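You operate a simulated robot arm through the tools that you are given. There is no shell and no other tool. Be economical: measure what you need, move in short steps, check, and stop when the job is done.

You run a simulated robot arm. Do the job below in one go: nothing can be reset, and whatever is moved stays where it is left.

JOB
Park the closing head: oil it, slacken its thread and swing it back.
Fine: switch off first; brass button 3 times, blue wing tap closed, teal lever forward; free the blue head lever, swing the head back, lock the lever again.

It is judged by the outcome, as a careful person would: the job done as asked, and still so three seconds after it is handed in. It fails if anything else is knocked over, pushed out of place, dropped, spilled or broken.

ROBOT AND FRAMES
A 7-joint arm with a three-finger gripper on a trunk, on a base that drives. Base frame: it is fixed to the floor where the robot stands at the start and does not move with it; the origin is under the middle of the robot, x ahead of it, y to its left, z up. Units: cm, degrees, N and s.
With the tool pointing down near the work surface it reaches from about 44 to 88 cm from the robot's upright axis, wherever it stands. Its first joint turns from -166.0 to 166.0 degrees. Places, roughly: blue head lever [80, 40, 120]; blue wing tap [90, 0, 100]; brass button [80, 20, 130]; closing head [100, 30, 110]; grey knob [60, 10, 120]; orange post lever [80, 70, 90]; square green button [70, 0, 120]; teal lever [80, -10, 140]. Payload 2.69 kg.
The tool frame sits at the grasp point between the pads (the TCP): z along the fingers, y along the line on which they close. The tips reach 2.9 cm beyond it. The gripper opens to 12 cm. The gripper's body begins 7.8 cm behind the TCP.
Orientation is told as [roll, pitch, yaw] about the base's x, y, z axes, in that order, counted from this pose: with the fingers straight down and closing along the base's y, the tool's x points along the base's -x, its y along +y and its z along -z.

CONTROLS
- The arm moves only by the tool jog_arm. Its argument "plan" is one flat list of numbers, 7 for each row, row after row: the shift along the tool's x, y, z in m, then the turn, a rotation vector about the tool's x, y, z in degrees, then the gripper command, from -1 (fully open) to 1 (shut), values between in proportion. In form: [x, y, z, ax, ay, az, jaw, x, y, z, ax, ay, az, jaw, ...]. A call has 1 to 12 rows; each row is the pose to reach, as a shift and turn from the pose commanded when the call began, along the tool's axes at that moment. Each row takes 0.2 s and may step no farther than 5 cm and 8.6 degrees from the row before; otherwise, or with a gripper value out of range, the whole call is refused. A pose out of reach is approached as far as the arm can. The call stops where the force on the tool passes 70 N (or 10 N more than at its start, if that is more) or the arm is blocked; 0.2 s more then pass. The fingers move at their own pace and stop on an object; they squeeze with about 43 N. The grip force told is the motor's: it shows also when the fingers shut on nothing. Time passes only in rows, and 0.2 s behind the last, so rows that repeat a pose let the fingers close. It gives the time, the measured TCP pose, the force on the tool (base axes), the opening and the grip force at its end, in the units of the frame above (readings bear some noise), with the torque about the TCP (base axes, N m) and any sound that the robot's microphone picked up.
- Cameras (640 x 400 px; columns grow to the right, rows downward): "scene" is now at [15.89, 21.81, 158.9]; the picture's right is [0.30, -0.95, 0.00], its down [-0.29, -0.09, -0.95] and it looks along [0.91, 0.29, -0.31] (base axes); focal length 214 px, centre (320, 200). "wrist" rides on the gripper at [6.3, 0, -10.4] in the tool frame; the picture's right is [0.00, 1.00, 0.00], its down [-0.83, 0.00, -0.56] and it looks along [-0.56, 0.00, 0.83] (tool axes); focal length 275 px, centre (320, 200). There is no depth. A picture from a camera that has moved, and an enlarged one, comes with that camera's place and axes in the base frame and with its lens.
- camera(camera): a new picture of that camera. It takes no simulated time.
- slide_trunk(by): slides the trunk up (or, below 0, down) by that many cm; the arm and the scene camera ride with it, the base frame stays. It gives what a move gives, with no picture.
- base_move(legs): drives the robot by 1 to 6 legs, each [ahead, left, turn to the left] in cm, cm and degrees, along the robot's own axes; the way and the turn of a leg run together, so that a leg with both is an arc; at most 150 cm and 180 degrees a leg. The arm and the cameras ride along, it lands a little off, and it stops where it bumps. It gives what a move gives.
- turn_head(pan, tilt): turns the head with the scene camera to pan (to the left, within 143 degrees either way) and tilt (down, from -29 to 69), counted from straight ahead of the robot. It gives what a move gives.
- inspect(camera, box): a new picture of the part [left, top, right, bottom] of that camera's present view, enlarged. It takes no simulated time.
- finish_job(): hands the job in; it is judged then, once.

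Go step by step. Nothing tells you exact positions but the pictures and the camera data: compare them with the known pose of the tool, close in by small moves and look again before you grip or let go. The budget is 120 turns and 90 pictures, counting those below and the enlarged ones. Unless the task says otherwise, let go and move clear before handing in.

The tools are called after "Request:" as name(argument=value, ...) on one line, values as JSON. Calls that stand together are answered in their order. jog_arm: Moves the arm, as the interface text tells. Its arguments: {"type":"object","properties":{"plan":{"type":"array"}},"required":["plan"]} The other tools are called the same way: slide_trunk (by) slides the trunk up or down; base_move (legs) drives the base; turn_head (pan, tilt) turns the head that bears the scene camera; camera (camera) takes a picture; inspect (camera, box) takes an enlarged picture of a part of a camera's view; finish_job () hands the job in.

At the start:

```text
time: 0.0
tool_pos: [41.31, 12.24, 158.35]
tool_rot: [0.1, 0.0, -0.1]
force: [-0.2, 0.6, 0.3]
wrist_torque: [-0.01, -0.01, 0.0]
finger_gap: 12.0
grasp_force: 0.1
trunk travel left (down, up): [-55.1, 3.5]
robot x, y, heading: [0.07, 0.14, -0.1]
head pan, tilt: [17.4, 17.9]
```

scene: 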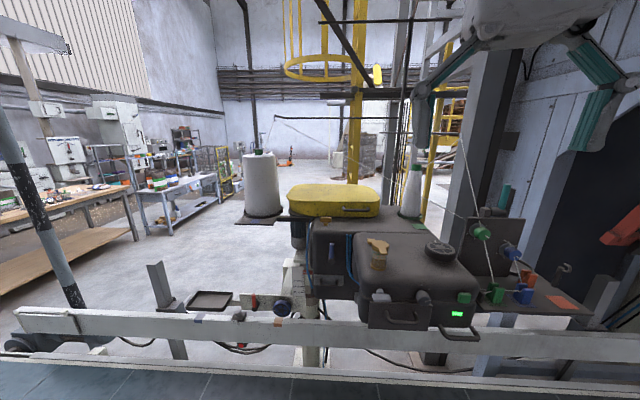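
wrist: 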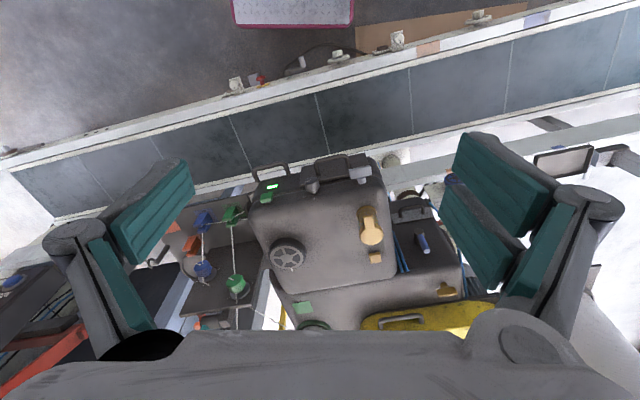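

I see a dark sewing/closing head with knobs and buttons ahead of the robot. I'll look closer at its controls before moving.

Request:
inspect(camera="scene", box=[270, 170, 430, 270])

Request:
inspect(camera="scene", box=[340, 240, 500, 340])

Request:
inspect(camera="scene", box=[440, 200, 600, 300])

Request:
inspect(camera="wrist", box=[160, 140, 480, 340])

```text
4.00 times, centred on (350, 220) of scene
camera zoom: at [15.89, 21.81, 158.9], right [0.3, -0.95, 0.0], down [-0.29, -0.09, -0.95], along [0.91, 0.29, -0.31], focal length 858 px, centre (200, 120)
```

zoom: 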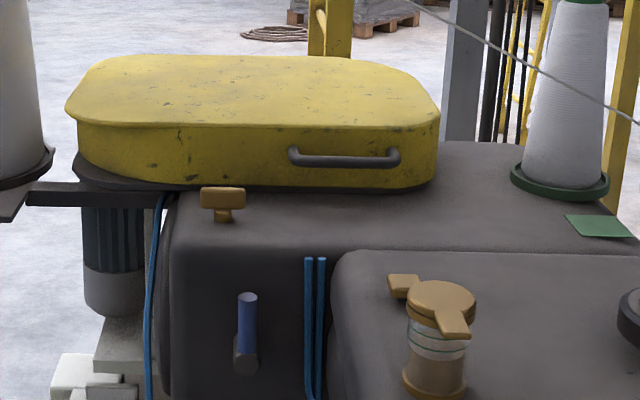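

```text
4.00 times, centred on (420, 290) of scene
camera zoom: at [15.89, 21.81, 158.9], right [0.3, -0.95, 0.0], down [-0.29, -0.09, -0.95], along [0.91, 0.29, -0.31], focal length 858 px, centre (-80, -160)
```

zoom: 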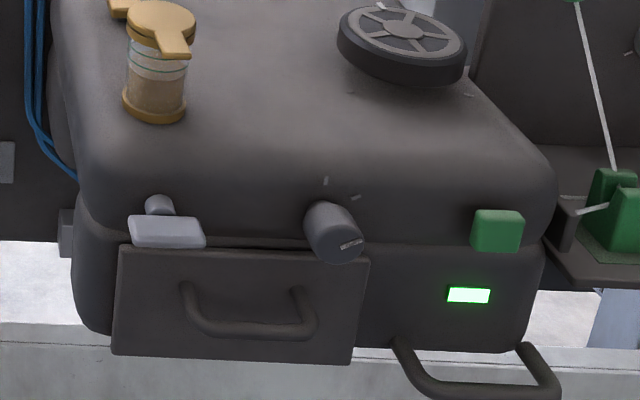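

```text
4.00 times, centred on (520, 250) of scene
camera zoom: at [15.89, 21.81, 158.9], right [0.3, -0.95, 0.0], down [-0.29, -0.09, -0.95], along [0.91, 0.29, -0.31], focal length 858 px, centre (-480, 0)
```

zoom: 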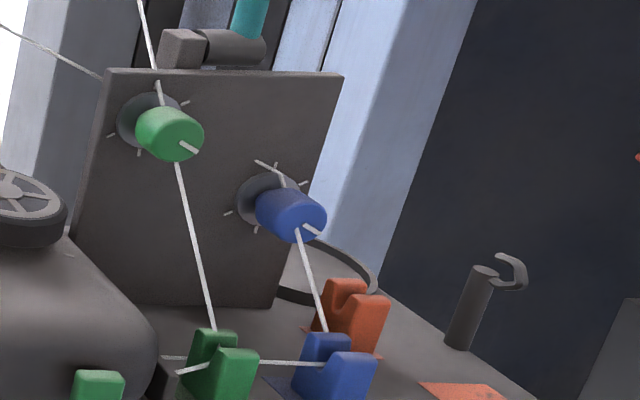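

```text
2.00 times, centred on (320, 240) of wrist
camera zoom: at [34.97, 12.09, 168.76], right [0.0, 1.0, 0.0], down [0.83, 0.0, 0.56], along [0.56, 0.0, -0.83], focal length 551 px, centre (320, 120)
```

zoom: 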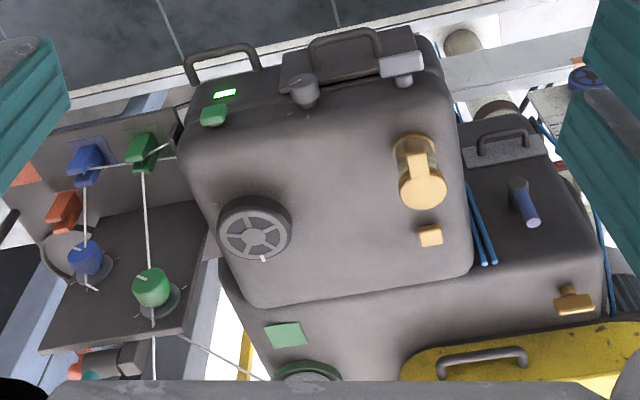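

Most controls are located (blue head lever ≈[80,38,120]), but the blue wing tap near [90,0,100] isn't visible yet. I'll turn the head right and down to look.

Request:
turn_head(pan=-20, tilt=35)

Request:
camera(camera="scene")

```text
time: 1.0
tool_pos: [41.31, 12.13, 158.43]
tool_rot: [0.0, 0.0, 0.0]
force: [0.0, 0.1, 0.3]
wrist_torque: [0.0, -0.02, 0.03]
finger_gap: 12.01
grasp_force: 0.0
trunk travel left (down, up): [-55.1, 3.5]
robot x, y, heading: [0.07, -0.09, -0.2]
head pan, tilt: [-20.0, 35.0]
```

```text
83 pictures are left
camera scene: at [15.26, 16.01, 156.18], right [-0.34, -0.94, 0.0], down [-0.54, 0.2, -0.82], along [0.77, -0.28, -0.57], focal length 214 px, centre (320, 200)
```

scene: 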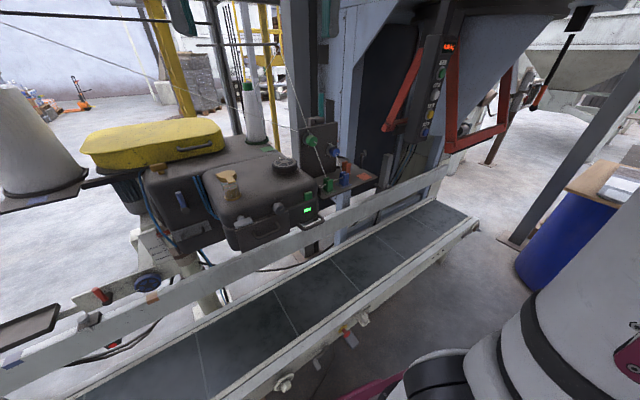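

The tap is hidden behind/under the head from here. The floor to the right looks clear, so I'll drive right to view that side.

Request:
base_move(legs=[[0, -45, 0]])

Request:
turn_head(pan=22, tilt=28)

Request:
camera(camera="scene")

Request:
inspect(camera="scene", box=[240, 130, 400, 230])

```text
time: 3.8
tool_pos: [41.29, -33.81, 158.37]
tool_rot: [0.0, 0.0, -0.1]
force: [-0.2, 0.0, 0.3]
wrist_torque: [0.03, 0.01, -0.01]
finger_gap: 12.0
grasp_force: 0.0
trunk travel left (down, up): [-55.1, 3.5]
robot x, y, heading: [-0.17, -45.97, -0.3]
head pan, tilt: [-20.0, 35.0]
```

```text
time: 4.9
tool_pos: [41.13, -33.88, 158.31]
tool_rot: [0.0, 0.0, -0.2]
force: [-0.3, -0.1, 0.6]
wrist_torque: [0.0, 0.01, 0.01]
finger_gap: 11.99
grasp_force: 0.0
trunk travel left (down, up): [-55.1, 3.5]
robot x, y, heading: [-0.05, -45.79, -0.2]
head pan, tilt: [22.0, 28.0]
```

```text
82 pictures are left
camera scene: at [15.44, -23.42, 157.28], right [0.37, -0.93, 0.0], down [-0.44, -0.17, -0.88], along [0.82, 0.33, -0.47], focal length 214 px, centre (320, 200)
```

scene: 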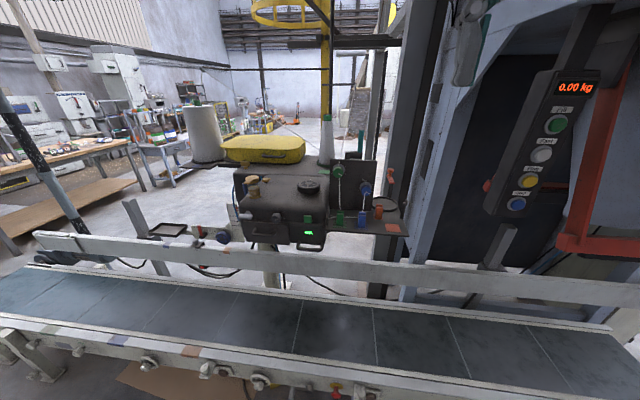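

```text
4.00 times, centred on (320, 180) of scene
camera zoom: at [15.44, -23.42, 157.28], right [0.37, -0.93, 0.0], down [-0.44, -0.17, -0.88], along [0.82, 0.33, -0.47], focal length 858 px, centre (320, 280)
```

zoom: 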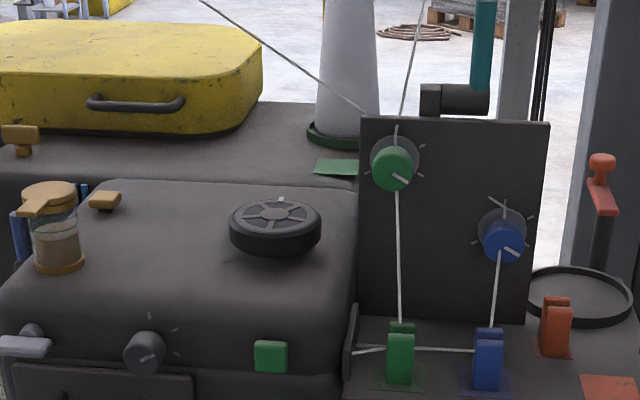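

No wing tap visible above the plate, so it should be beneath. I'll lower the trunk to look under the thread plate.

Request:
slide_trunk(by=-32)

Request:
turn_head(pan=20, tilt=16)

Request:
camera(camera="scene")

Request:
inspect(camera="scene", box=[260, 130, 420, 230])

```text
time: 8.1
tool_pos: [51.36, -33.8, 126.3]
tool_rot: [0.0, 0.0, -0.2]
force: [0.9, 0.3, 0.1]
wrist_torque: [0.03, 0.0, 0.0]
finger_gap: 11.99
grasp_force: 0.1
trunk travel left (down, up): [-23.1, 35.5]
robot x, y, heading: [-0.12, -45.85, -0.4]
head pan, tilt: [22.0, 28.0]
```

```text
time: 8.8
tool_pos: [51.4, -33.9, 126.32]
tool_rot: [0.0, 0.0, -0.1]
force: [-0.9, 0.3, -0.3]
wrist_torque: [0.03, 0.0, 0.01]
finger_gap: 12.01
grasp_force: 0.1
trunk travel left (down, up): [-23.1, 35.5]
robot x, y, heading: [-0.2, -45.97, -0.4]
head pan, tilt: [20.0, 16.0]
```

```text
80 pictures are left
camera scene: at [36.6, -23.71, 127.21], right [0.34, -0.94, 0.0], down [-0.26, -0.09, -0.96], along [0.9, 0.33, -0.28], focal length 214 px, centre (320, 200)
```

scene: 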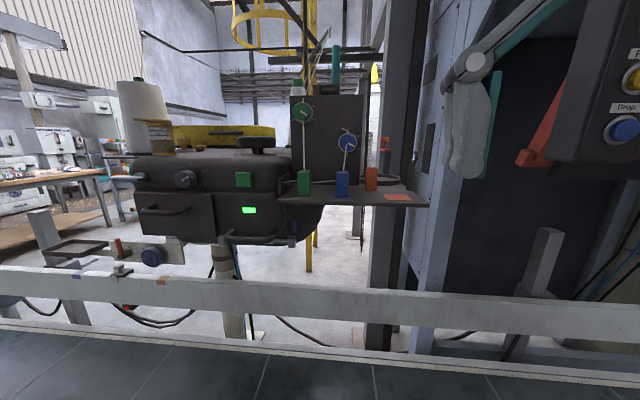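

```text
4.00 times, centred on (340, 180) of scene
camera zoom: at [36.6, -23.71, 127.21], right [0.34, -0.94, 0.0], down [-0.26, -0.09, -0.96], along [0.9, 0.33, -0.28], focal length 858 px, centre (240, 280)
```

zoom: 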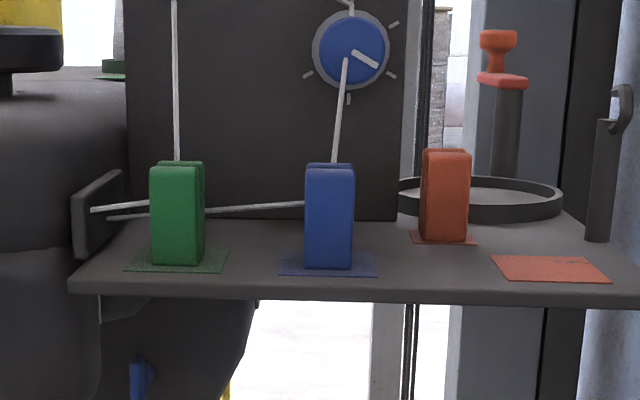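

A small blue piece shows below the head near pixel (293,230); zooming in.

Request:
inspect(camera="scene", box=[250, 200, 346, 260])

Request:
inspect(camera="scene", box=[120, 110, 280, 210])

```text
6.67 times, centred on (298, 230) of scene
camera zoom: at [36.6, -23.71, 127.21], right [0.34, -0.94, 0.0], down [-0.26, -0.09, -0.96], along [0.9, 0.33, -0.28], focal length 1430 px, centre (467, 0)
```

zoom: 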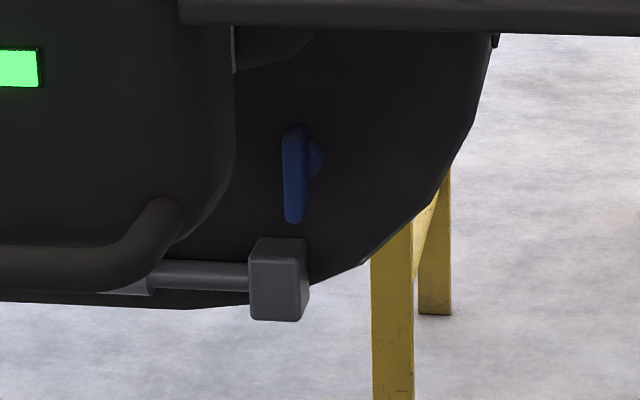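

```text
4.00 times, centred on (200, 160) of scene
camera zoom: at [36.6, -23.71, 127.21], right [0.34, -0.94, 0.0], down [-0.26, -0.09, -0.96], along [0.9, 0.33, -0.28], focal length 858 px, centre (800, 360)
```

zoom: 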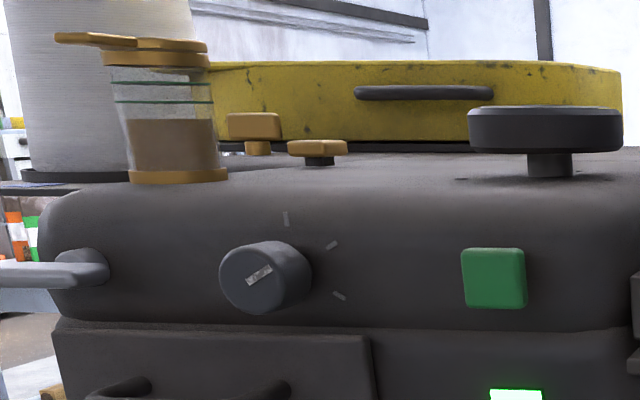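

The wing tap sits on the side of the rear body, hanging down. I'll bring the wrist camera round for a closer view of it and of the front controls.

Request:
jog_arm(plan=[-0.013, 0.008, 0.022, 0, 0, -7, -1, -0.026, 0.016, 0.044, 0, 0, -14, -1, -0.04, 0.024, 0.066, 0, 0, -21, -1, -0.053, 0.032, 0.09, 0, 0, -28, -1, -0.066, 0.039, 0.113, 0, 0, -35, -1])

Request:
jog_arm(plan=[0, 0, 0, 0, -8, 0, -1, 0, 0, 0, 0, -16, 0, -1, 0, 0, 0, 0, -24, 0, -1, 0, 0, 0, 0, -32, 0, -1, 0, 0, 0, 0, -40, 0, -1, 0, 0, 0, 0, -48, 0, -1, 0, 0, 0, 0, -56, 0, -1])

Request:
camera(camera="wrist")

```text
time: 10.0
tool_pos: [57.87, -29.99, 115.13]
tool_rot: [0.0, 0.1, 34.9]
force: [-0.1, 1.0, -0.1]
wrist_torque: [0.03, 0.01, 0.01]
finger_gap: 12.01
grasp_force: 0.2
trunk travel left (down, up): [-23.1, 35.5]
robot x, y, heading: [-0.37, -45.74, -0.2]
head pan, tilt: [20.0, 16.0]
```

```text
time: 11.6
tool_pos: [58.01, -30.08, 115.05]
tool_rot: [0.1, -56.1, 34.6]
force: [0.2, 0.3, -0.8]
wrist_torque: [0.0, 0.01, -0.01]
finger_gap: 12.01
grasp_force: 0.0
trunk travel left (down, up): [-23.1, 35.5]
robot x, y, heading: [-0.31, -46.01, -0.1]
head pan, tilt: [20.0, 16.0]
```

```text
76 pictures are left
camera wrist: at [48.07, -36.99, 115.59], right [-0.57, 0.82, 0.0], down [0.0, 0.0, 1.0], along [0.82, 0.57, 0.0], focal length 275 px, centre (320, 200)
```

wrist: 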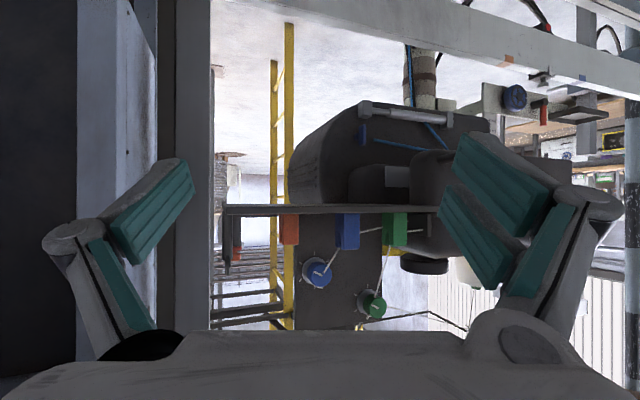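

Upside-down view; the tap is at (363,133). Zooming.

Request:
inspect(camera="wrist", box=[280, 80, 472, 200])

```text
3.33 times, centred on (376, 140) of wrist
camera zoom: at [48.07, -36.99, 115.59], right [-0.57, 0.82, 0.0], down [0.0, 0.0, 1.0], along [0.82, 0.57, 0.0], focal length 918 px, centre (133, 400)
```

zoom: 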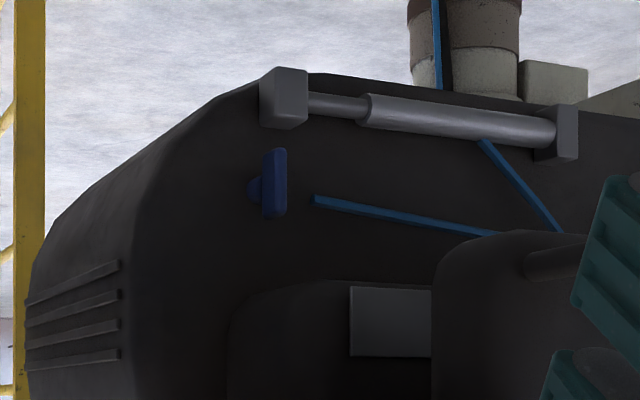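

The wing tap is at about (87,1,103) on the front face of the rear body, with a blue hose nearby. I'll move lower and closer for a clear look at it.

Request:
jog_arm(plan=[0.024, 0, 0.017, 0, 0, 0, -1, 0.048, 0, 0.034, 0, 0, 0, -1, 0.072, 0, 0.05, 0, 0, 0, -1, 0.083, 0, 0.056, 0, 0, 0, -1])

Request:
jog_arm(plan=[-0.0224, 0, 0.0332, 0, 0, 0, -1, -0.0448, 0, 0.0664, 0, 0, 0, -1, -0.067, 0, 0.1, 0, 0, 0, -1])

Request:
camera(camera="wrist")

Request:
inspect(camera="wrist", box=[280, 80, 472, 200])

```text
time: 12.6
tool_pos: [58.51, -29.53, 107.57]
tool_rot: [0.0, -55.9, 34.8]
force: [0.0, 0.3, -0.1]
wrist_torque: [-0.02, 0.0, 0.0]
finger_gap: 11.98
grasp_force: 0.0
out of reach, approached as far as the arm can: row 3, 4
trunk travel left (down, up): [-23.1, 35.5]
robot x, y, heading: [-0.31, -45.93, -0.0]
head pan, tilt: [20.0, 16.0]
```

```text
time: 13.4
tool_pos: [68.37, -23.01, 107.78]
tool_rot: [0.1, -55.9, 34.7]
force: [-0.7, -0.2, 0.4]
wrist_torque: [-0.04, -0.01, -0.01]
finger_gap: 12.0
grasp_force: 0.2
trunk travel left (down, up): [-23.1, 35.5]
robot x, y, heading: [0.14, -45.94, -0.2]
head pan, tilt: [20.0, 16.0]
```

```text
74 pictures are left
camera wrist: at [58.33, -29.89, 108.29], right [-0.57, 0.82, 0.0], down [0.0, 0.0, 1.0], along [0.82, 0.57, 0.0], focal length 275 px, centre (320, 200)
```

wrist: 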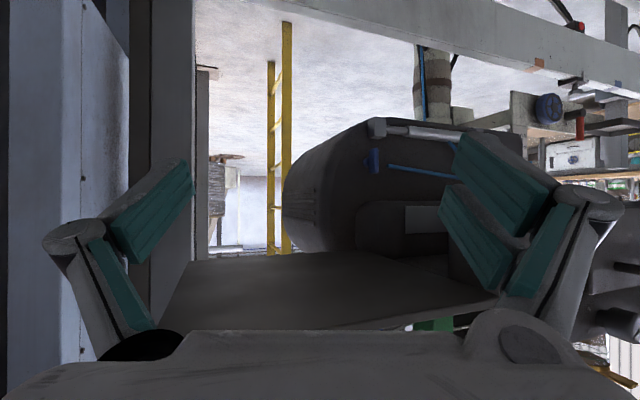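

```text
3.33 times, centred on (376, 140) of wrist
camera zoom: at [58.33, -29.89, 108.29], right [-0.57, 0.82, 0.0], down [0.0, 0.0, 1.0], along [0.82, 0.57, 0.0], focal length 918 px, centre (133, 400)
```

zoom: 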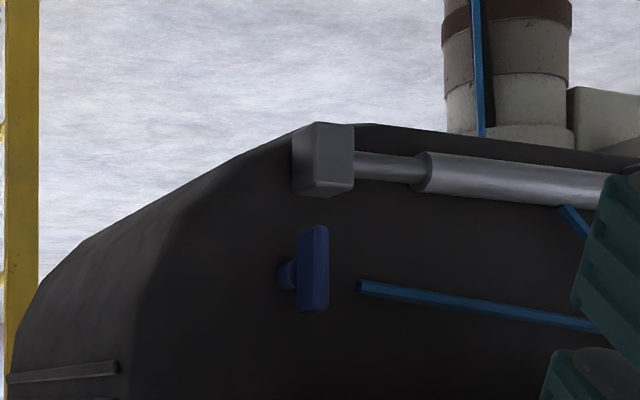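

Enlarged views render crisply, so I'll use strong zooms on the tap from both cameras.

Request:
inspect(camera="wrist", box=[350, 135, 414, 175])

Request:
inspect(camera="scene", box=[278, 214, 310, 234])

Request:
inspect(camera="scene", box=[160, 160, 272, 230])

```text
10.00 times, centred on (382, 155) of wrist
camera zoom: at [58.33, -29.89, 108.29], right [-0.57, 0.82, 0.0], down [0.0, 0.0, 1.0], along [0.82, 0.57, 0.0], focal length 2753 px, centre (-300, 650)
```

zoom: 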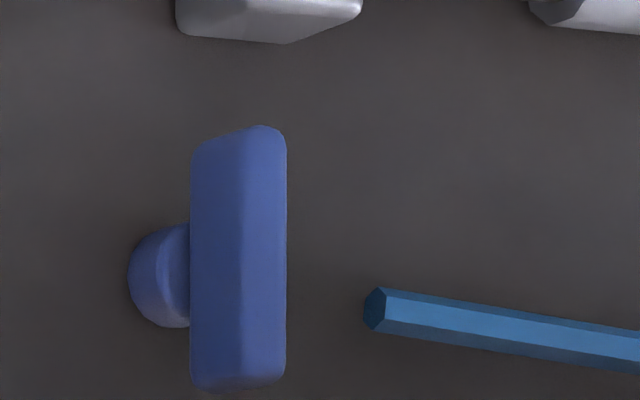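

```text
16.00 times, centred on (294, 224) of scene
camera zoom: at [36.57, -23.74, 127.23], right [0.34, -0.94, 0.0], down [-0.26, -0.09, -0.96], along [0.9, 0.33, -0.28], focal length 3432 px, centre (736, -184)
```

zoom: 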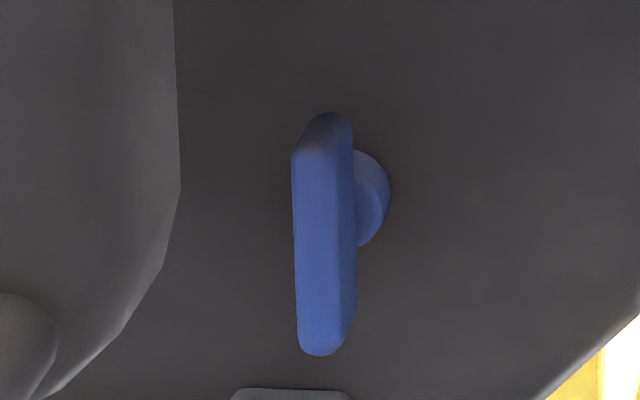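

```text
5.71 times, centred on (216, 195) of scene
camera zoom: at [36.57, -23.74, 127.23], right [0.34, -0.94, 0.0], down [-0.26, -0.09, -0.96], along [0.9, 0.33, -0.28], focal length 1226 px, centre (914, 229)
```

zoom: 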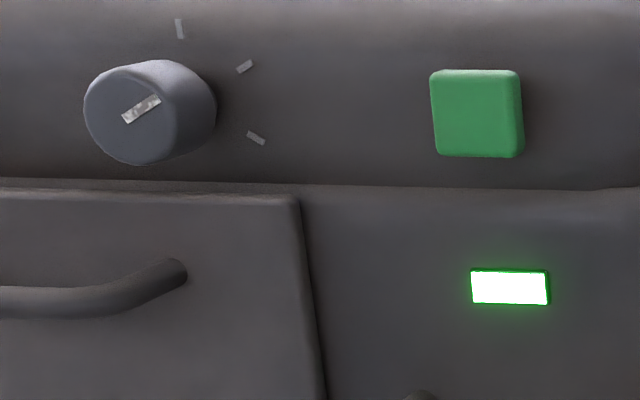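

The lit lamp sits under the square green button, so that is most likely the on/off switch. I compute the button at about (66.7,1.6,120.2) with the machine yawed about 10°. I'll back out and move the base left, ready to press it with closed fingers.

Request:
jog_arm(plan=[0.0224, 0, -0.0332, 0, 0, 0, -1, 0.0448, 0, -0.0664, 0, 0, 0, -1, 0.056, 0, -0.113, 0, 0, 0, 0, 0.045, 0, -0.145, 0, 0, 0, 1])

Request:
base_move(legs=[[0, 25, 0]])

```text
time: 14.4
tool_pos: [56.46, -31.24, 112.0]
tool_rot: [0.2, -55.8, 34.6]
force: [0.5, -0.8, -0.5]
wrist_torque: [-0.01, -0.01, 0.0]
finger_gap: 0.0
grasp_force: 20.0
trunk travel left (down, up): [-23.1, 35.5]
robot x, y, heading: [-0.13, -45.85, -0.4]
head pan, tilt: [20.0, 16.0]
```

```text
time: 16.2
tool_pos: [56.43, -7.01, 111.98]
tool_rot: [0.0, -56.0, 35.0]
force: [-0.2, -0.4, -0.6]
wrist_torque: [0.01, 0.0, 0.03]
finger_gap: 0.01
grasp_force: 28.7
trunk travel left (down, up): [-23.1, 35.5]
robot x, y, heading: [0.06, -22.03, 0.1]
head pan, tilt: [20.0, 16.0]
```

Request:
jog_arm(plan=[-0.007, 0.002, -0.018, 0, -7, 0, 1, -0.015, 0.005, -0.035, 0, -14, 0, 1, -0.022, 0.007, -0.053, 0, -21, 0, 1, -0.03, 0.01, -0.07, 0, -28, 0, 1, -0.037, 0.012, -0.088, 0, -34, 0, 1])

Request:
jog_arm(plan=[0, 0, 0, 7, 0, 0, 1, 0, 0, 0, 14, 0, 0, 1, 0, 0, 0, 21, 0, 0, 1, 0, 0, 0, 25, 0, 0, 1])

Request:
turn_head(pan=0, tilt=16)

Request:
camera(camera="scene")

```text
time: 17.4
tool_pos: [51.32, -9.18, 122.14]
tool_rot: [33.8, -89.9, 1.2]
force: [0.0, 0.0, -0.4]
wrist_torque: [0.02, 0.0, 0.0]
finger_gap: 0.0
grasp_force: 28.8
out of reach, approached as far as the arm can: row 4, 5
trunk travel left (down, up): [-23.1, 35.5]
robot x, y, heading: [0.16, -21.53, -0.0]
head pan, tilt: [20.0, 16.0]
```

```text
time: 18.4
tool_pos: [51.38, -9.18, 122.04]
tool_rot: [27.4, -89.9, -17.4]
force: [0.0, -0.4, 0.5]
wrist_torque: [-0.02, -0.03, 0.01]
finger_gap: 0.0
grasp_force: 28.3
trunk travel left (down, up): [-23.1, 35.5]
robot x, y, heading: [0.27, -21.85, -0.0]
head pan, tilt: [20.0, 16.0]
```

```text
time: 19.2
tool_pos: [51.33, -9.14, 122.2]
tool_rot: [32.0, -90.0, -21.9]
force: [-0.2, 0.4, 0.0]
wrist_torque: [0.0, -0.02, 0.01]
finger_gap: 0.01
grasp_force: 28.0
trunk travel left (down, up): [-23.1, 35.5]
robot x, y, heading: [-0.19, -21.95, 0.1]
head pan, tilt: [0.0, 16.0]
```

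```text
69 pictures are left
camera scene: at [37.12, -2.86, 127.22], right [0.0, -1.0, 0.0], down [-0.28, 0.0, -0.96], along [0.96, 0.0, -0.28], focal length 214 px, centre (320, 200)
```

scene: 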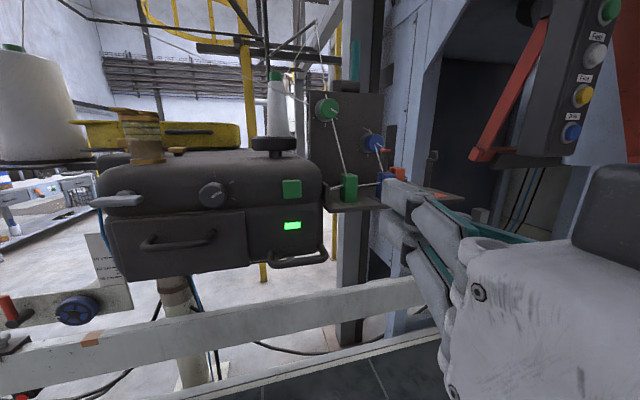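

Gripper is level and heading ~10°. Moving it in front of the green button.

Request:
jog_arm(plan=[0.01, 0.04, 0.02, 0, 0, 0, 1, 0.019, 0.077, 0.05, 0, 0, 0, 1, 0.019, 0.077, 0.094, 0, 0, 0, 1])

Request:
inspect(camera="scene", box=[240, 140, 400, 240])

Request:
camera(camera="wrist")

```text
time: 20.2
tool_pos: [59.79, -5.42, 120.42]
tool_rot: [89.3, -83.8, -83.0]
force: [-0.2, -0.9, -0.8]
wrist_torque: [0.01, 0.04, -0.02]
finger_gap: 0.0
grasp_force: 28.7
trunk travel left (down, up): [-23.1, 35.5]
robot x, y, heading: [0.27, -21.97, 0.3]
head pan, tilt: [0.0, 16.0]
stopped in row 3: the arm was blocked; the commanded pose is now the measured one
```

```text
4.00 times, centred on (320, 190) of scene
camera zoom: at [37.06, -2.25, 127.99], right [0.07, -1.0, 0.0], down [-0.2, -0.01, -0.98], along [0.98, 0.07, -0.2], focal length 858 px, centre (320, 240)
```

zoom: 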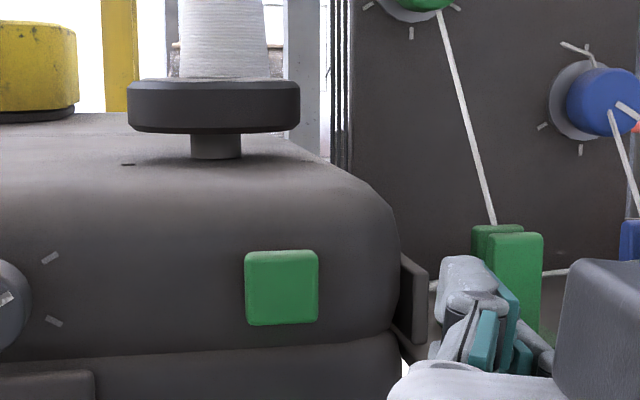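

```text
67 pictures are left
camera wrist: at [49.29, -5.87, 114.14], right [-0.11, 0.99, 0.1], down [-0.54, -0.15, 0.83], along [0.83, 0.03, 0.55], focal length 275 px, centre (320, 200)
```

wrist: 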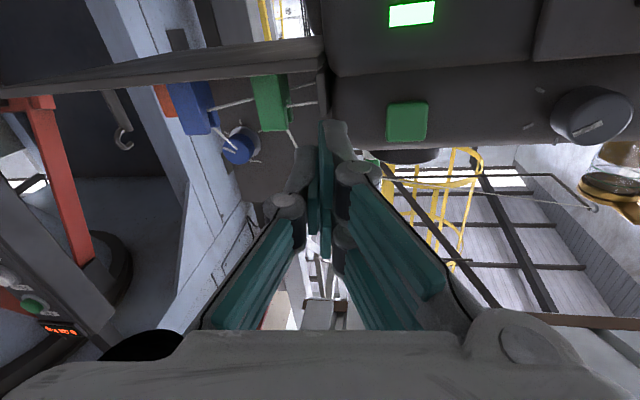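

The arm pressed against the robot's own head, because the target is too close to the body. I'll back the base off to work with the arm more extended.

Request:
base_move(legs=[[-22, 0, 0]])

Request:
turn_head(pan=10, tilt=16)

Request:
jog_arm(plan=[0, 0.0, 0.04, 0, 0, 0, 1, 0, 0.0, 0.08, 0, 0, 0, 1, 0, 0.0, 0.12, 0, 0, 0, 1])

Request:
camera(camera="scene")

```text
time: 21.6
tool_pos: [54.95, -11.19, 120.04]
tool_rot: [85.4, -83.7, -82.7]
force: [-0.2, 0.3, 0.1]
wrist_torque: [0.01, -0.02, 0.0]
finger_gap: 0.0
grasp_force: 28.8
trunk travel left (down, up): [-23.1, 35.5]
robot x, y, heading: [-5.38, -23.97, -3.5]
head pan, tilt: [0.0, 16.0]
stopped in leg 1: the robot was blocked; the commanded pose is now the measured one
```

```text
time: 22.3
tool_pos: [55.07, -11.15, 120.13]
tool_rot: [85.6, -83.9, -82.9]
force: [0.1, 0.8, 0.1]
wrist_torque: [0.0, 0.01, -0.03]
finger_gap: 0.02
grasp_force: 28.4
trunk travel left (down, up): [-23.1, 35.5]
robot x, y, heading: [-5.85, -23.79, -3.5]
head pan, tilt: [10.0, 16.0]
```

```text
time: 23.3
tool_pos: [66.12, -12.11, 117.39]
tool_rot: [65.1, -83.3, -63.4]
force: [0.3, -0.2, 0.8]
wrist_torque: [-0.02, 0.0, -0.04]
finger_gap: 0.01
grasp_force: 28.2
trunk travel left (down, up): [-23.1, 35.5]
robot x, y, heading: [-5.45, -24.02, -3.6]
head pan, tilt: [10.0, 16.0]
stopped in row 3: the arm was blocked; the commanded pose is now the measured one
```

```text
66 pictures are left
camera scene: at [29.33, 0.24, 127.55], right [0.75, -0.66, 0.0], down [-0.16, -0.18, -0.97], along [0.64, 0.73, -0.24], focal length 214 px, centre (320, 200)
```

scene: 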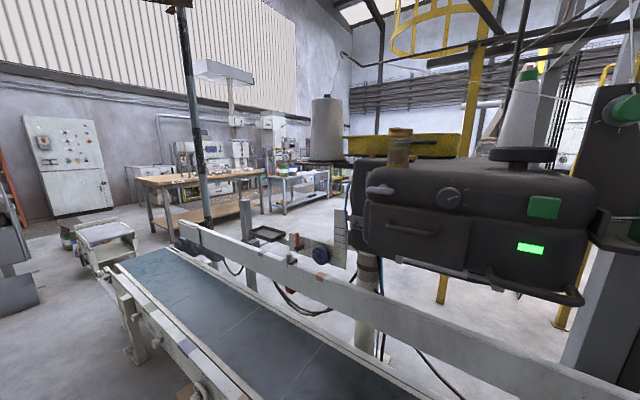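

The arm is again touching the head, which sits left of the robot axis. I'll move the hand right and back to free it, then place the robot further left of the targets.

Request:
jog_arm(plan=[0, -0.02, -0.02, 0, 0, 0, 1, 0, -0.05, -0.04, 0, 0, 0, 1, 0, -0.09, -0.06, 0, 0, 0, 1, 0, -0.13, -0.08, 0, 0, 0, 1])

Request:
turn_head(pan=-10, tilt=30)

Request:
camera(camera="scene")

```text
time: 24.3
tool_pos: [59.67, -25.08, 120.29]
tool_rot: [63.6, -83.8, -61.8]
force: [-0.1, 1.0, -1.3]
wrist_torque: [-0.02, 0.0, -0.02]
finger_gap: 0.0
grasp_force: 28.2
out of reach, approached as far as the arm can: row 2, 3, 4
trunk travel left (down, up): [-23.1, 35.5]
robot x, y, heading: [-5.74, -24.34, -3.2]
head pan, tilt: [10.0, 16.0]
```

```text
time: 25.1
tool_pos: [59.68, -25.07, 120.27]
tool_rot: [64.3, -83.8, -62.5]
force: [0.3, 0.0, 0.3]
wrist_torque: [0.0, -0.01, 0.01]
finger_gap: 0.01
grasp_force: 29.0
trunk travel left (down, up): [-23.1, 35.5]
robot x, y, heading: [-5.95, -24.05, -3.3]
head pan, tilt: [-10.0, 30.0]
```

```text
65 pictures are left
camera scene: at [31.95, -8.87, 124.97], right [-0.23, -0.97, 0.0], down [-0.49, 0.12, -0.87], along [0.84, -0.2, -0.5], focal length 214 px, centre (320, 200)
```

scene: 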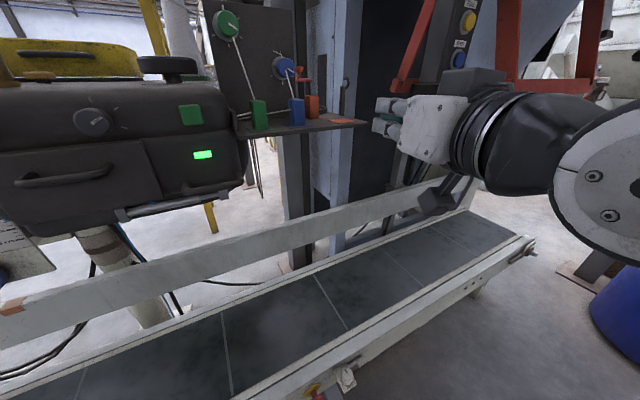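

Request:
turn_head(pan=-135, tilt=40)

Request:
camera(camera="scene")

Request:
turn_head(pan=135, tilt=40)

Request:
camera(camera="scene")

```text
time: 27.2
tool_pos: [59.74, -25.24, 120.31]
tool_rot: [64.6, -83.7, -62.5]
force: [-0.3, 0.4, -0.1]
wrist_torque: [0.01, 0.04, 0.02]
finger_gap: 0.0
grasp_force: 28.9
trunk travel left (down, up): [-23.1, 35.5]
robot x, y, heading: [-5.64, -24.39, -3.7]
head pan, tilt: [-135.0, 40.0]
```

```text
64 pictures are left
camera scene: at [16.79, -12.43, 123.43], right [-0.66, 0.75, 0.0], down [0.48, 0.43, -0.77], along [-0.57, -0.51, -0.64], focal length 214 px, centre (320, 200)
```

scene: 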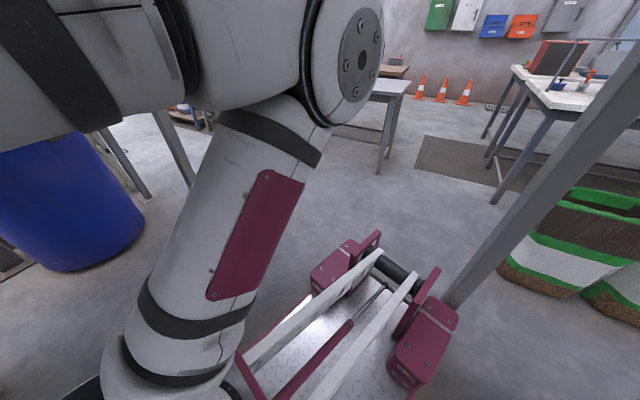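

```text
time: 30.9
tool_pos: [59.75, -25.19, 120.28]
tool_rot: [64.6, -83.8, -62.5]
force: [0.1, -0.3, -0.3]
wrist_torque: [-0.02, -0.03, 0.01]
finger_gap: 0.0
grasp_force: 29.1
trunk travel left (down, up): [-23.1, 35.5]
robot x, y, heading: [-5.75, -24.34, -3.4]
head pan, tilt: [135.0, 40.0]
```

```text
63 pictures are left
camera scene: at [17.5, -0.42, 123.43], right [0.75, 0.66, 0.0], down [0.43, -0.48, -0.77], along [-0.51, 0.57, -0.64], focal length 214 px, centre (320, 200)
```

scene: 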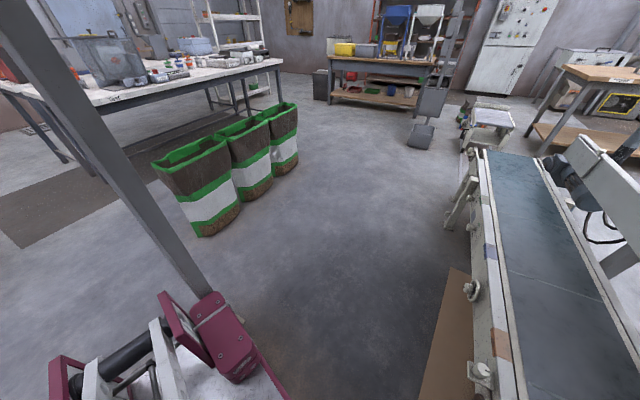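

A post behind the robot blocks backing up, so I'll work from the raised trunk instead. Raising it, then returning forward and to the left.

Request:
slide_trunk(by=30)

Request:
turn_head(pan=0, tilt=25)

Request:
base_move(legs=[[6, 0, 3.4], [0, 34, 0]])

Request:
camera(camera="scene")

```text
time: 33.9
tool_pos: [59.57, -24.92, 150.18]
tool_rot: [65.9, -83.9, -63.9]
force: [0.1, 0.1, 0.8]
wrist_torque: [0.01, -0.01, 0.03]
finger_gap: 0.0
grasp_force: 28.5
trunk travel left (down, up): [-53.1, 5.5]
robot x, y, heading: [-5.34, -24.6, -3.7]
head pan, tilt: [135.0, 40.0]
```

```text
time: 36.1
tool_pos: [59.5, -24.95, 150.05]
tool_rot: [65.9, -83.7, -64.0]
force: [-0.4, 0.2, -1.0]
wrist_torque: [0.02, -0.02, -0.04]
finger_gap: 0.0
grasp_force: 28.3
trunk travel left (down, up): [-53.1, 5.5]
robot x, y, heading: [-5.4, -24.07, -3.4]
head pan, tilt: [0.0, 25.0]
```

```text
time: 38.9
tool_pos: [65.16, 13.75, 149.98]
tool_rot: [66.0, -83.7, -59.8]
force: [0.0, 0.3, 0.9]
wrist_torque: [0.01, 0.02, 0.0]
finger_gap: 0.0
grasp_force: 28.3
trunk travel left (down, up): [-53.1, 5.5]
robot x, y, heading: [0.04, 9.86, 0.6]
head pan, tilt: [0.0, 25.0]
```

```text
62 pictures are left
camera scene: at [18.24, 29.16, 155.76], right [0.01, -1.0, 0.0], down [-0.42, -0.01, -0.91], along [0.91, 0.01, -0.42], focal length 214 px, centre (320, 200)
```

scene: 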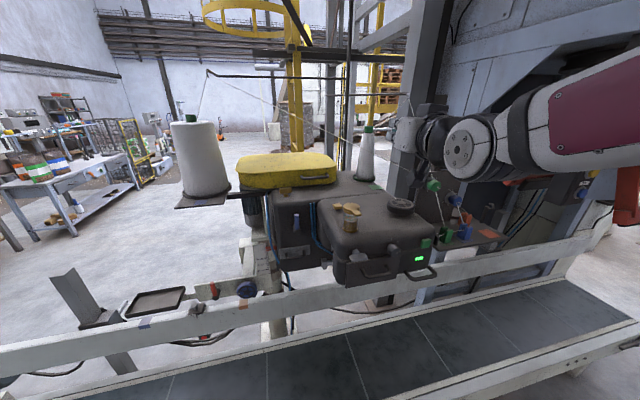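

Now at robot y≈10 with clear space. I'll tilt the hand down and bring it in front of the green button.

Request:
jog_arm(plan=[0, -0.01, -0.04, 0, 0, 0, 1, 0, -0.03, -0.08, 0, 7, 0, 1, 0.02, -0.05, -0.12, 0, 14, 0, 1, 0.06, -0.07, -0.125, 0, 21, 0, 1, 0.1, -0.08, -0.125, 0, 28, 0, 1, 0.14, -0.09, -0.125, 0, 34, 0, 1, 0.17, -0.1, -0.125, 0, 38, 0, 1])

Request:
turn_head(pan=-12, tilt=30)

Request:
camera(camera="scene")

```text
time: 40.5
tool_pos: [52.76, 4.29, 132.53]
tool_rot: [8.8, -49.0, -0.6]
force: [0.2, -0.5, 0.0]
wrist_torque: [0.01, -0.01, -0.02]
finger_gap: 0.01
grasp_force: 28.4
trunk travel left (down, up): [-53.1, 5.5]
robot x, y, heading: [-0.38, 10.28, 0.5]
head pan, tilt: [0.0, 25.0]
```

```text
time: 41.2
tool_pos: [52.83, 4.28, 132.75]
tool_rot: [8.7, -49.1, -0.6]
force: [-1.0, -0.5, 0.3]
wrist_torque: [-0.01, -0.03, 0.01]
finger_gap: 0.0
grasp_force: 28.5
trunk travel left (down, up): [-53.1, 5.5]
robot x, y, heading: [0.05, 9.97, 0.7]
head pan, tilt: [-12.0, 30.0]
```

```text
61 pictures are left
camera scene: at [17.9, 27.27, 154.97], right [-0.19, -0.98, 0.0], down [-0.49, 0.1, -0.87], along [0.85, -0.17, -0.5], focal length 214 px, centre (320, 200)
```

scene: 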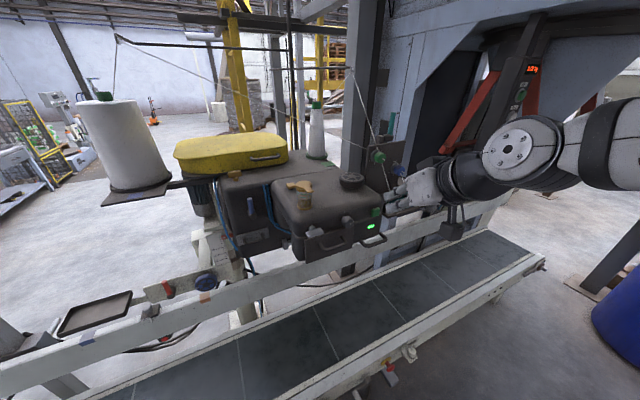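

Request:
jog_arm(plan=[0.013, -0.02, 0.04, 0, 0, 0, 1, 0.026, -0.041, 0.08, 0, 0, 0, 1, 0.039, -0.061, 0.119, 0, 0, 0, 1])

Request:
inspect(camera="scene", box=[320, 170, 416, 230])

Request:
camera(camera="wrist")

```text
time: 42.0
tool_pos: [59.81, 0.07, 121.44]
tool_rot: [8.7, -49.1, -0.5]
force: [-0.7, 0.5, 0.7]
wrist_torque: [0.03, 0.0, -0.01]
finger_gap: 0.0
grasp_force: 29.0
trunk travel left (down, up): [-53.1, 5.5]
robot x, y, heading: [-0.05, 9.69, 0.6]
head pan, tilt: [-12.0, 30.0]
```

```text
6.67 times, centred on (368, 200) of scene
camera zoom: at [17.85, 27.31, 154.97], right [-0.19, -0.98, 0.0], down [-0.49, 0.1, -0.87], along [0.85, -0.17, -0.5], focal length 1430 px, centre (0, 200)
```

zoom: 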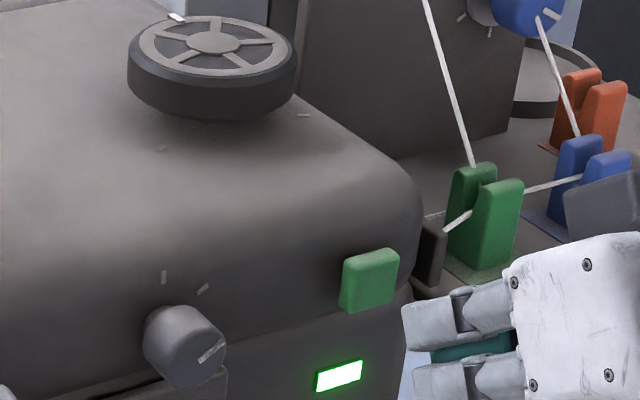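

```text
59 pictures are left
camera wrist: at [47.82, -1.42, 123.35], right [-0.11, 0.99, 0.1], down [0.13, -0.08, 0.99], along [0.99, 0.12, -0.12], focal length 275 px, centre (320, 200)
```

wrist: 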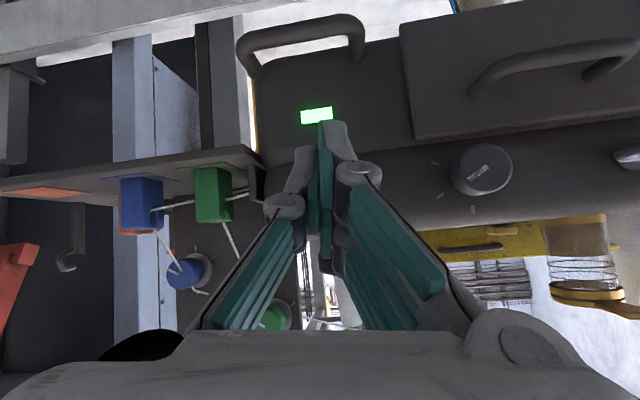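

Fingers are aligned about 4 cm before the green button. Pressing gently along the machine's normal.

Request:
jog_arm(plan=[-0.0193, 0.0022, 0.0228, 0, 0, 0, 1, -0.0257, 0.003, 0.0304, 0, 0, 0, 1, -0.0277, 0.003, 0.0327, 0, 0, 0, 1])

Request:
inspect(camera="scene", box=[320, 170, 416, 230])

```text
time: 42.8
tool_pos: [63.63, 0.74, 121.4]
tool_rot: [8.9, -48.8, -0.7]
force: [-29.5, 1.6, 1.7]
wrist_torque: [0.06, -0.03, 0.27]
finger_gap: 0.0
grasp_force: 28.9
trunk travel left (down, up): [-53.1, 5.5]
robot x, y, heading: [-0.15, 10.13, 0.7]
head pan, tilt: [-12.0, 30.0]
heard: click
```

```text
6.67 times, centred on (368, 200) of scene
camera zoom: at [17.67, 27.27, 155.01], right [-0.19, -0.98, 0.0], down [-0.49, 0.1, -0.87], along [0.85, -0.17, -0.5], focal length 1430 px, centre (0, 200)
```

zoom: 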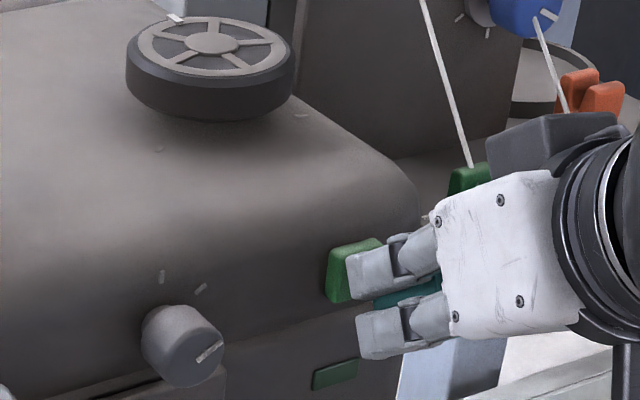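

Click heard and the lamp went dark: it's off. Retreating, then turning the fingers straight down for the brass button.

Request:
jog_arm(plan=[0.02, -0.002, -0.023, 0, 0, 0, 1, 0.0385, -0.0045, -0.0456, 0, 0, 0, 1, 0.0085, 0, -0.07, 0, 0, 0, 1, -0.022, 0.03, -0.096, 0, 0, 0, 1, -0.052, 0.06, -0.122, 0, 7, 0, 1, -0.06, 0.1, -0.13, 0, 14, 0, 1, -0.06, 0.13, -0.13, 0, 21, 0, 1])

Request:
jog_arm(plan=[0, 0, 0, 0, 7, 0, 1, 0, 0, 0, 0, 14, 0, 1, 0, 0, 0, 0, 21, 0, 1, 0, 0, 0, 0, 28, 0, 1])

```text
time: 44.4
tool_pos: [56.94, 11.71, 135.83]
tool_rot: [6.5, -28.1, 2.9]
force: [-0.2, -1.2, -0.4]
wrist_torque: [0.09, -0.02, 0.02]
finger_gap: 0.02
grasp_force: 28.8
trunk travel left (down, up): [-53.1, 5.5]
robot x, y, heading: [-0.31, 9.82, 0.7]
head pan, tilt: [-12.0, 30.0]
```

```text
time: 45.4
tool_pos: [56.8, 11.72, 135.87]
tool_rot: [5.8, -0.3, 6.0]
force: [-1.0, -0.4, 1.7]
wrist_torque: [0.05, -0.01, -0.02]
finger_gap: 0.0
grasp_force: 28.6
trunk travel left (down, up): [-53.1, 5.5]
robot x, y, heading: [-0.0, 9.79, 0.9]
head pan, tilt: [-12.0, 30.0]
```

Request:
jog_arm(plan=[0, 0.005, -0.05, 2, 0, 0, 1, -0.041, 0.02, -0.052, 4, 0, 0, 1, -0.083, 0.039, -0.05, 5.8, 0, 0, 1, -0.124, 0.058, -0.05, 5.8, 0, 0, 1, -0.166, 0.077, -0.048, 5.8, 0, 0, 1, -0.207, 0.095, -0.047, 5.8, 0, 0, 1, -0.2487, 0.114, -0.046, 5.8, 0, 0, 1])

Request:
turn_head(pan=0, tilt=25)

Request:
inspect(camera="scene", box=[260, 140, 420, 240])

Request:
camera(camera="wrist")

```text
refused: row 1 steps farther than a row can; nothing moved
```

```text
time: 46.1
tool_pos: [56.93, 11.63, 135.83]
tool_rot: [5.7, -0.5, 6.0]
force: [-0.2, -0.3, -0.2]
wrist_torque: [-0.01, -0.02, -0.03]
finger_gap: 0.0
grasp_force: 28.8
trunk travel left (down, up): [-53.1, 5.5]
robot x, y, heading: [0.14, 9.83, 0.9]
head pan, tilt: [0.0, 25.0]
```

```text
4.00 times, centred on (340, 190) of scene
camera zoom: at [18.24, 29.15, 155.76], right [0.01, -1.0, 0.0], down [-0.42, -0.01, -0.91], along [0.91, 0.01, -0.42], focal length 858 px, centre (240, 240)
```

zoom: 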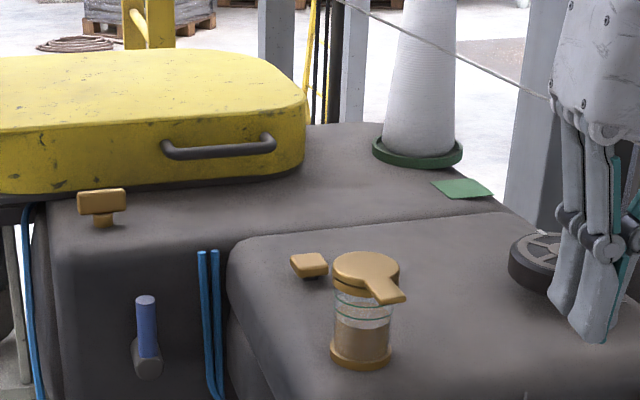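

```text
56 pictures are left
camera wrist: at [50.69, 9.9, 146.17], right [-0.11, 0.99, 0.1], down [0.83, 0.03, 0.56], along [0.55, 0.14, -0.82], focal length 275 px, centre (320, 200)
```

wrist: 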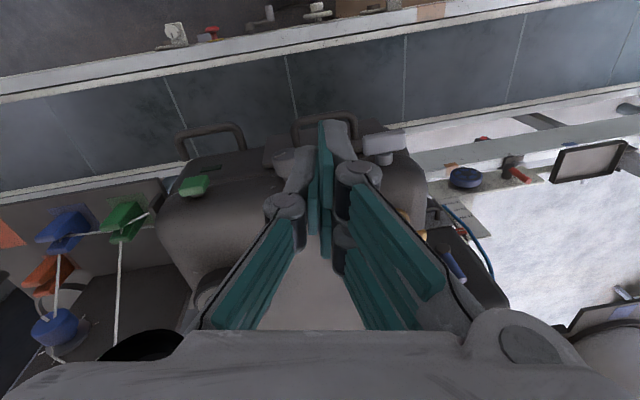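

Request:
jog_arm(plan=[0, 0.004, -0.045, 2, 0, 0, 1, -0.04, 0.02, -0.052, 4, 0, 0, 1, -0.08, 0.038, -0.05, 5.8, 0, 0, 1, -0.12, 0.056, -0.05, 5.8, 0, 0, 1, -0.16, 0.075, -0.048, 5.8, 0, 0, 1, -0.203, 0.094, -0.047, 5.8, 0, 0, 1, -0.247, 0.112, -0.046, 5.8, 0, 0, 1])

Request:
inspect(camera="scene", box=[260, 140, 420, 240])

```text
time: 47.8
tool_pos: [76.56, 23.67, 140.83]
tool_rot: [-0.2, -0.3, 5.9]
force: [0.1, 0.5, -0.5]
wrist_torque: [-0.02, -0.01, 0.02]
finger_gap: 0.0
grasp_force: 29.1
out of reach, approached as far as the arm can: row 7
trunk travel left (down, up): [-53.1, 5.5]
robot x, y, heading: [0.11, 9.9, 1.1]
head pan, tilt: [0.0, 25.0]
```

```text
4.00 times, centred on (340, 190) of scene
camera zoom: at [18.22, 29.15, 155.77], right [0.01, -1.0, 0.0], down [-0.42, -0.01, -0.91], along [0.91, 0.01, -0.42], focal length 858 px, centre (240, 240)
```

zoom: 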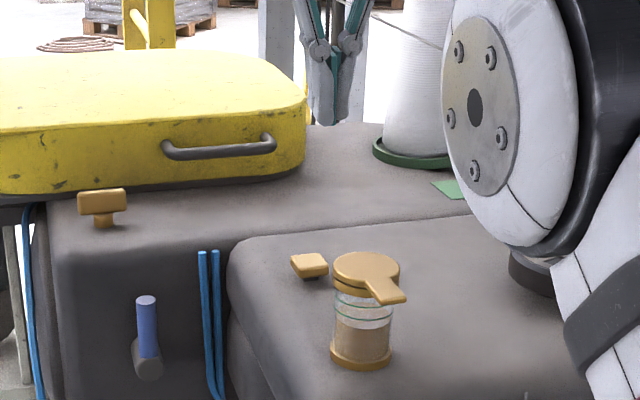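

Request:
jog_arm(plan=[-0.013, 0.003, 0.033, 0, 0, 0, 1, -0.027, 0.006, 0.066, 0, 0, 0, 1, -0.04, 0.008, 0.098, 0, 0, 0, 1])

Request:
inspect(camera="scene", box=[280, 170, 376, 230])

```text
time: 48.5
tool_pos: [80.72, 24.98, 131.08]
tool_rot: [-0.1, -0.4, 6.0]
force: [-1.2, -0.6, 0.6]
wrist_torque: [0.0, -0.03, 0.01]
finger_gap: 0.01
grasp_force: 28.5
trunk travel left (down, up): [-53.1, 5.5]
robot x, y, heading: [0.11, 9.78, 0.8]
head pan, tilt: [0.0, 25.0]
```

```text
6.67 times, centred on (328, 200) of scene
camera zoom: at [18.22, 29.15, 155.76], right [0.01, -1.0, 0.0], down [-0.42, -0.01, -0.91], along [0.91, 0.01, -0.42], focal length 1430 px, centre (267, 200)
```

zoom: 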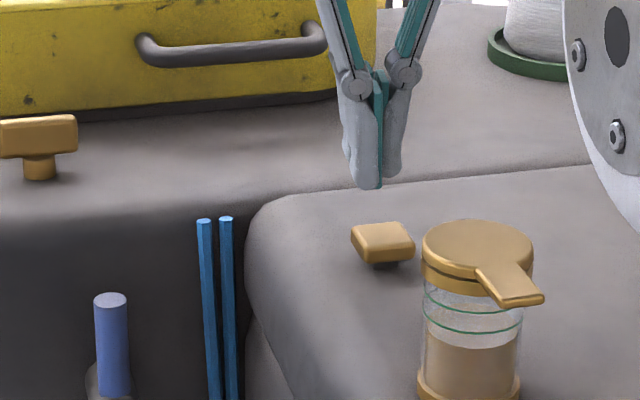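

Fingers are above the brass button, about 0.8 cm too far left. Correcting and pressing once, carefully.

Request:
jog_arm(plan=[0, -0.007, 0.02, 0, 0, 0, 1, 0, -0.007, 0.03, 0, 0, 0, 1, 0, -0.007, 0.034, 0, 0, 0, 1])

```text
time: 49.4
tool_pos: [80.58, 24.1, 127.86]
tool_rot: [-0.2, -0.5, 6.0]
force: [-1.4, -0.1, 3.3]
wrist_torque: [0.03, 0.11, -0.01]
finger_gap: 0.58
grasp_force: 28.6
trunk travel left (down, up): [-53.1, 5.5]
robot x, y, heading: [-0.08, 10.18, 0.6]
head pan, tilt: [0.0, 25.0]
heard: click
```

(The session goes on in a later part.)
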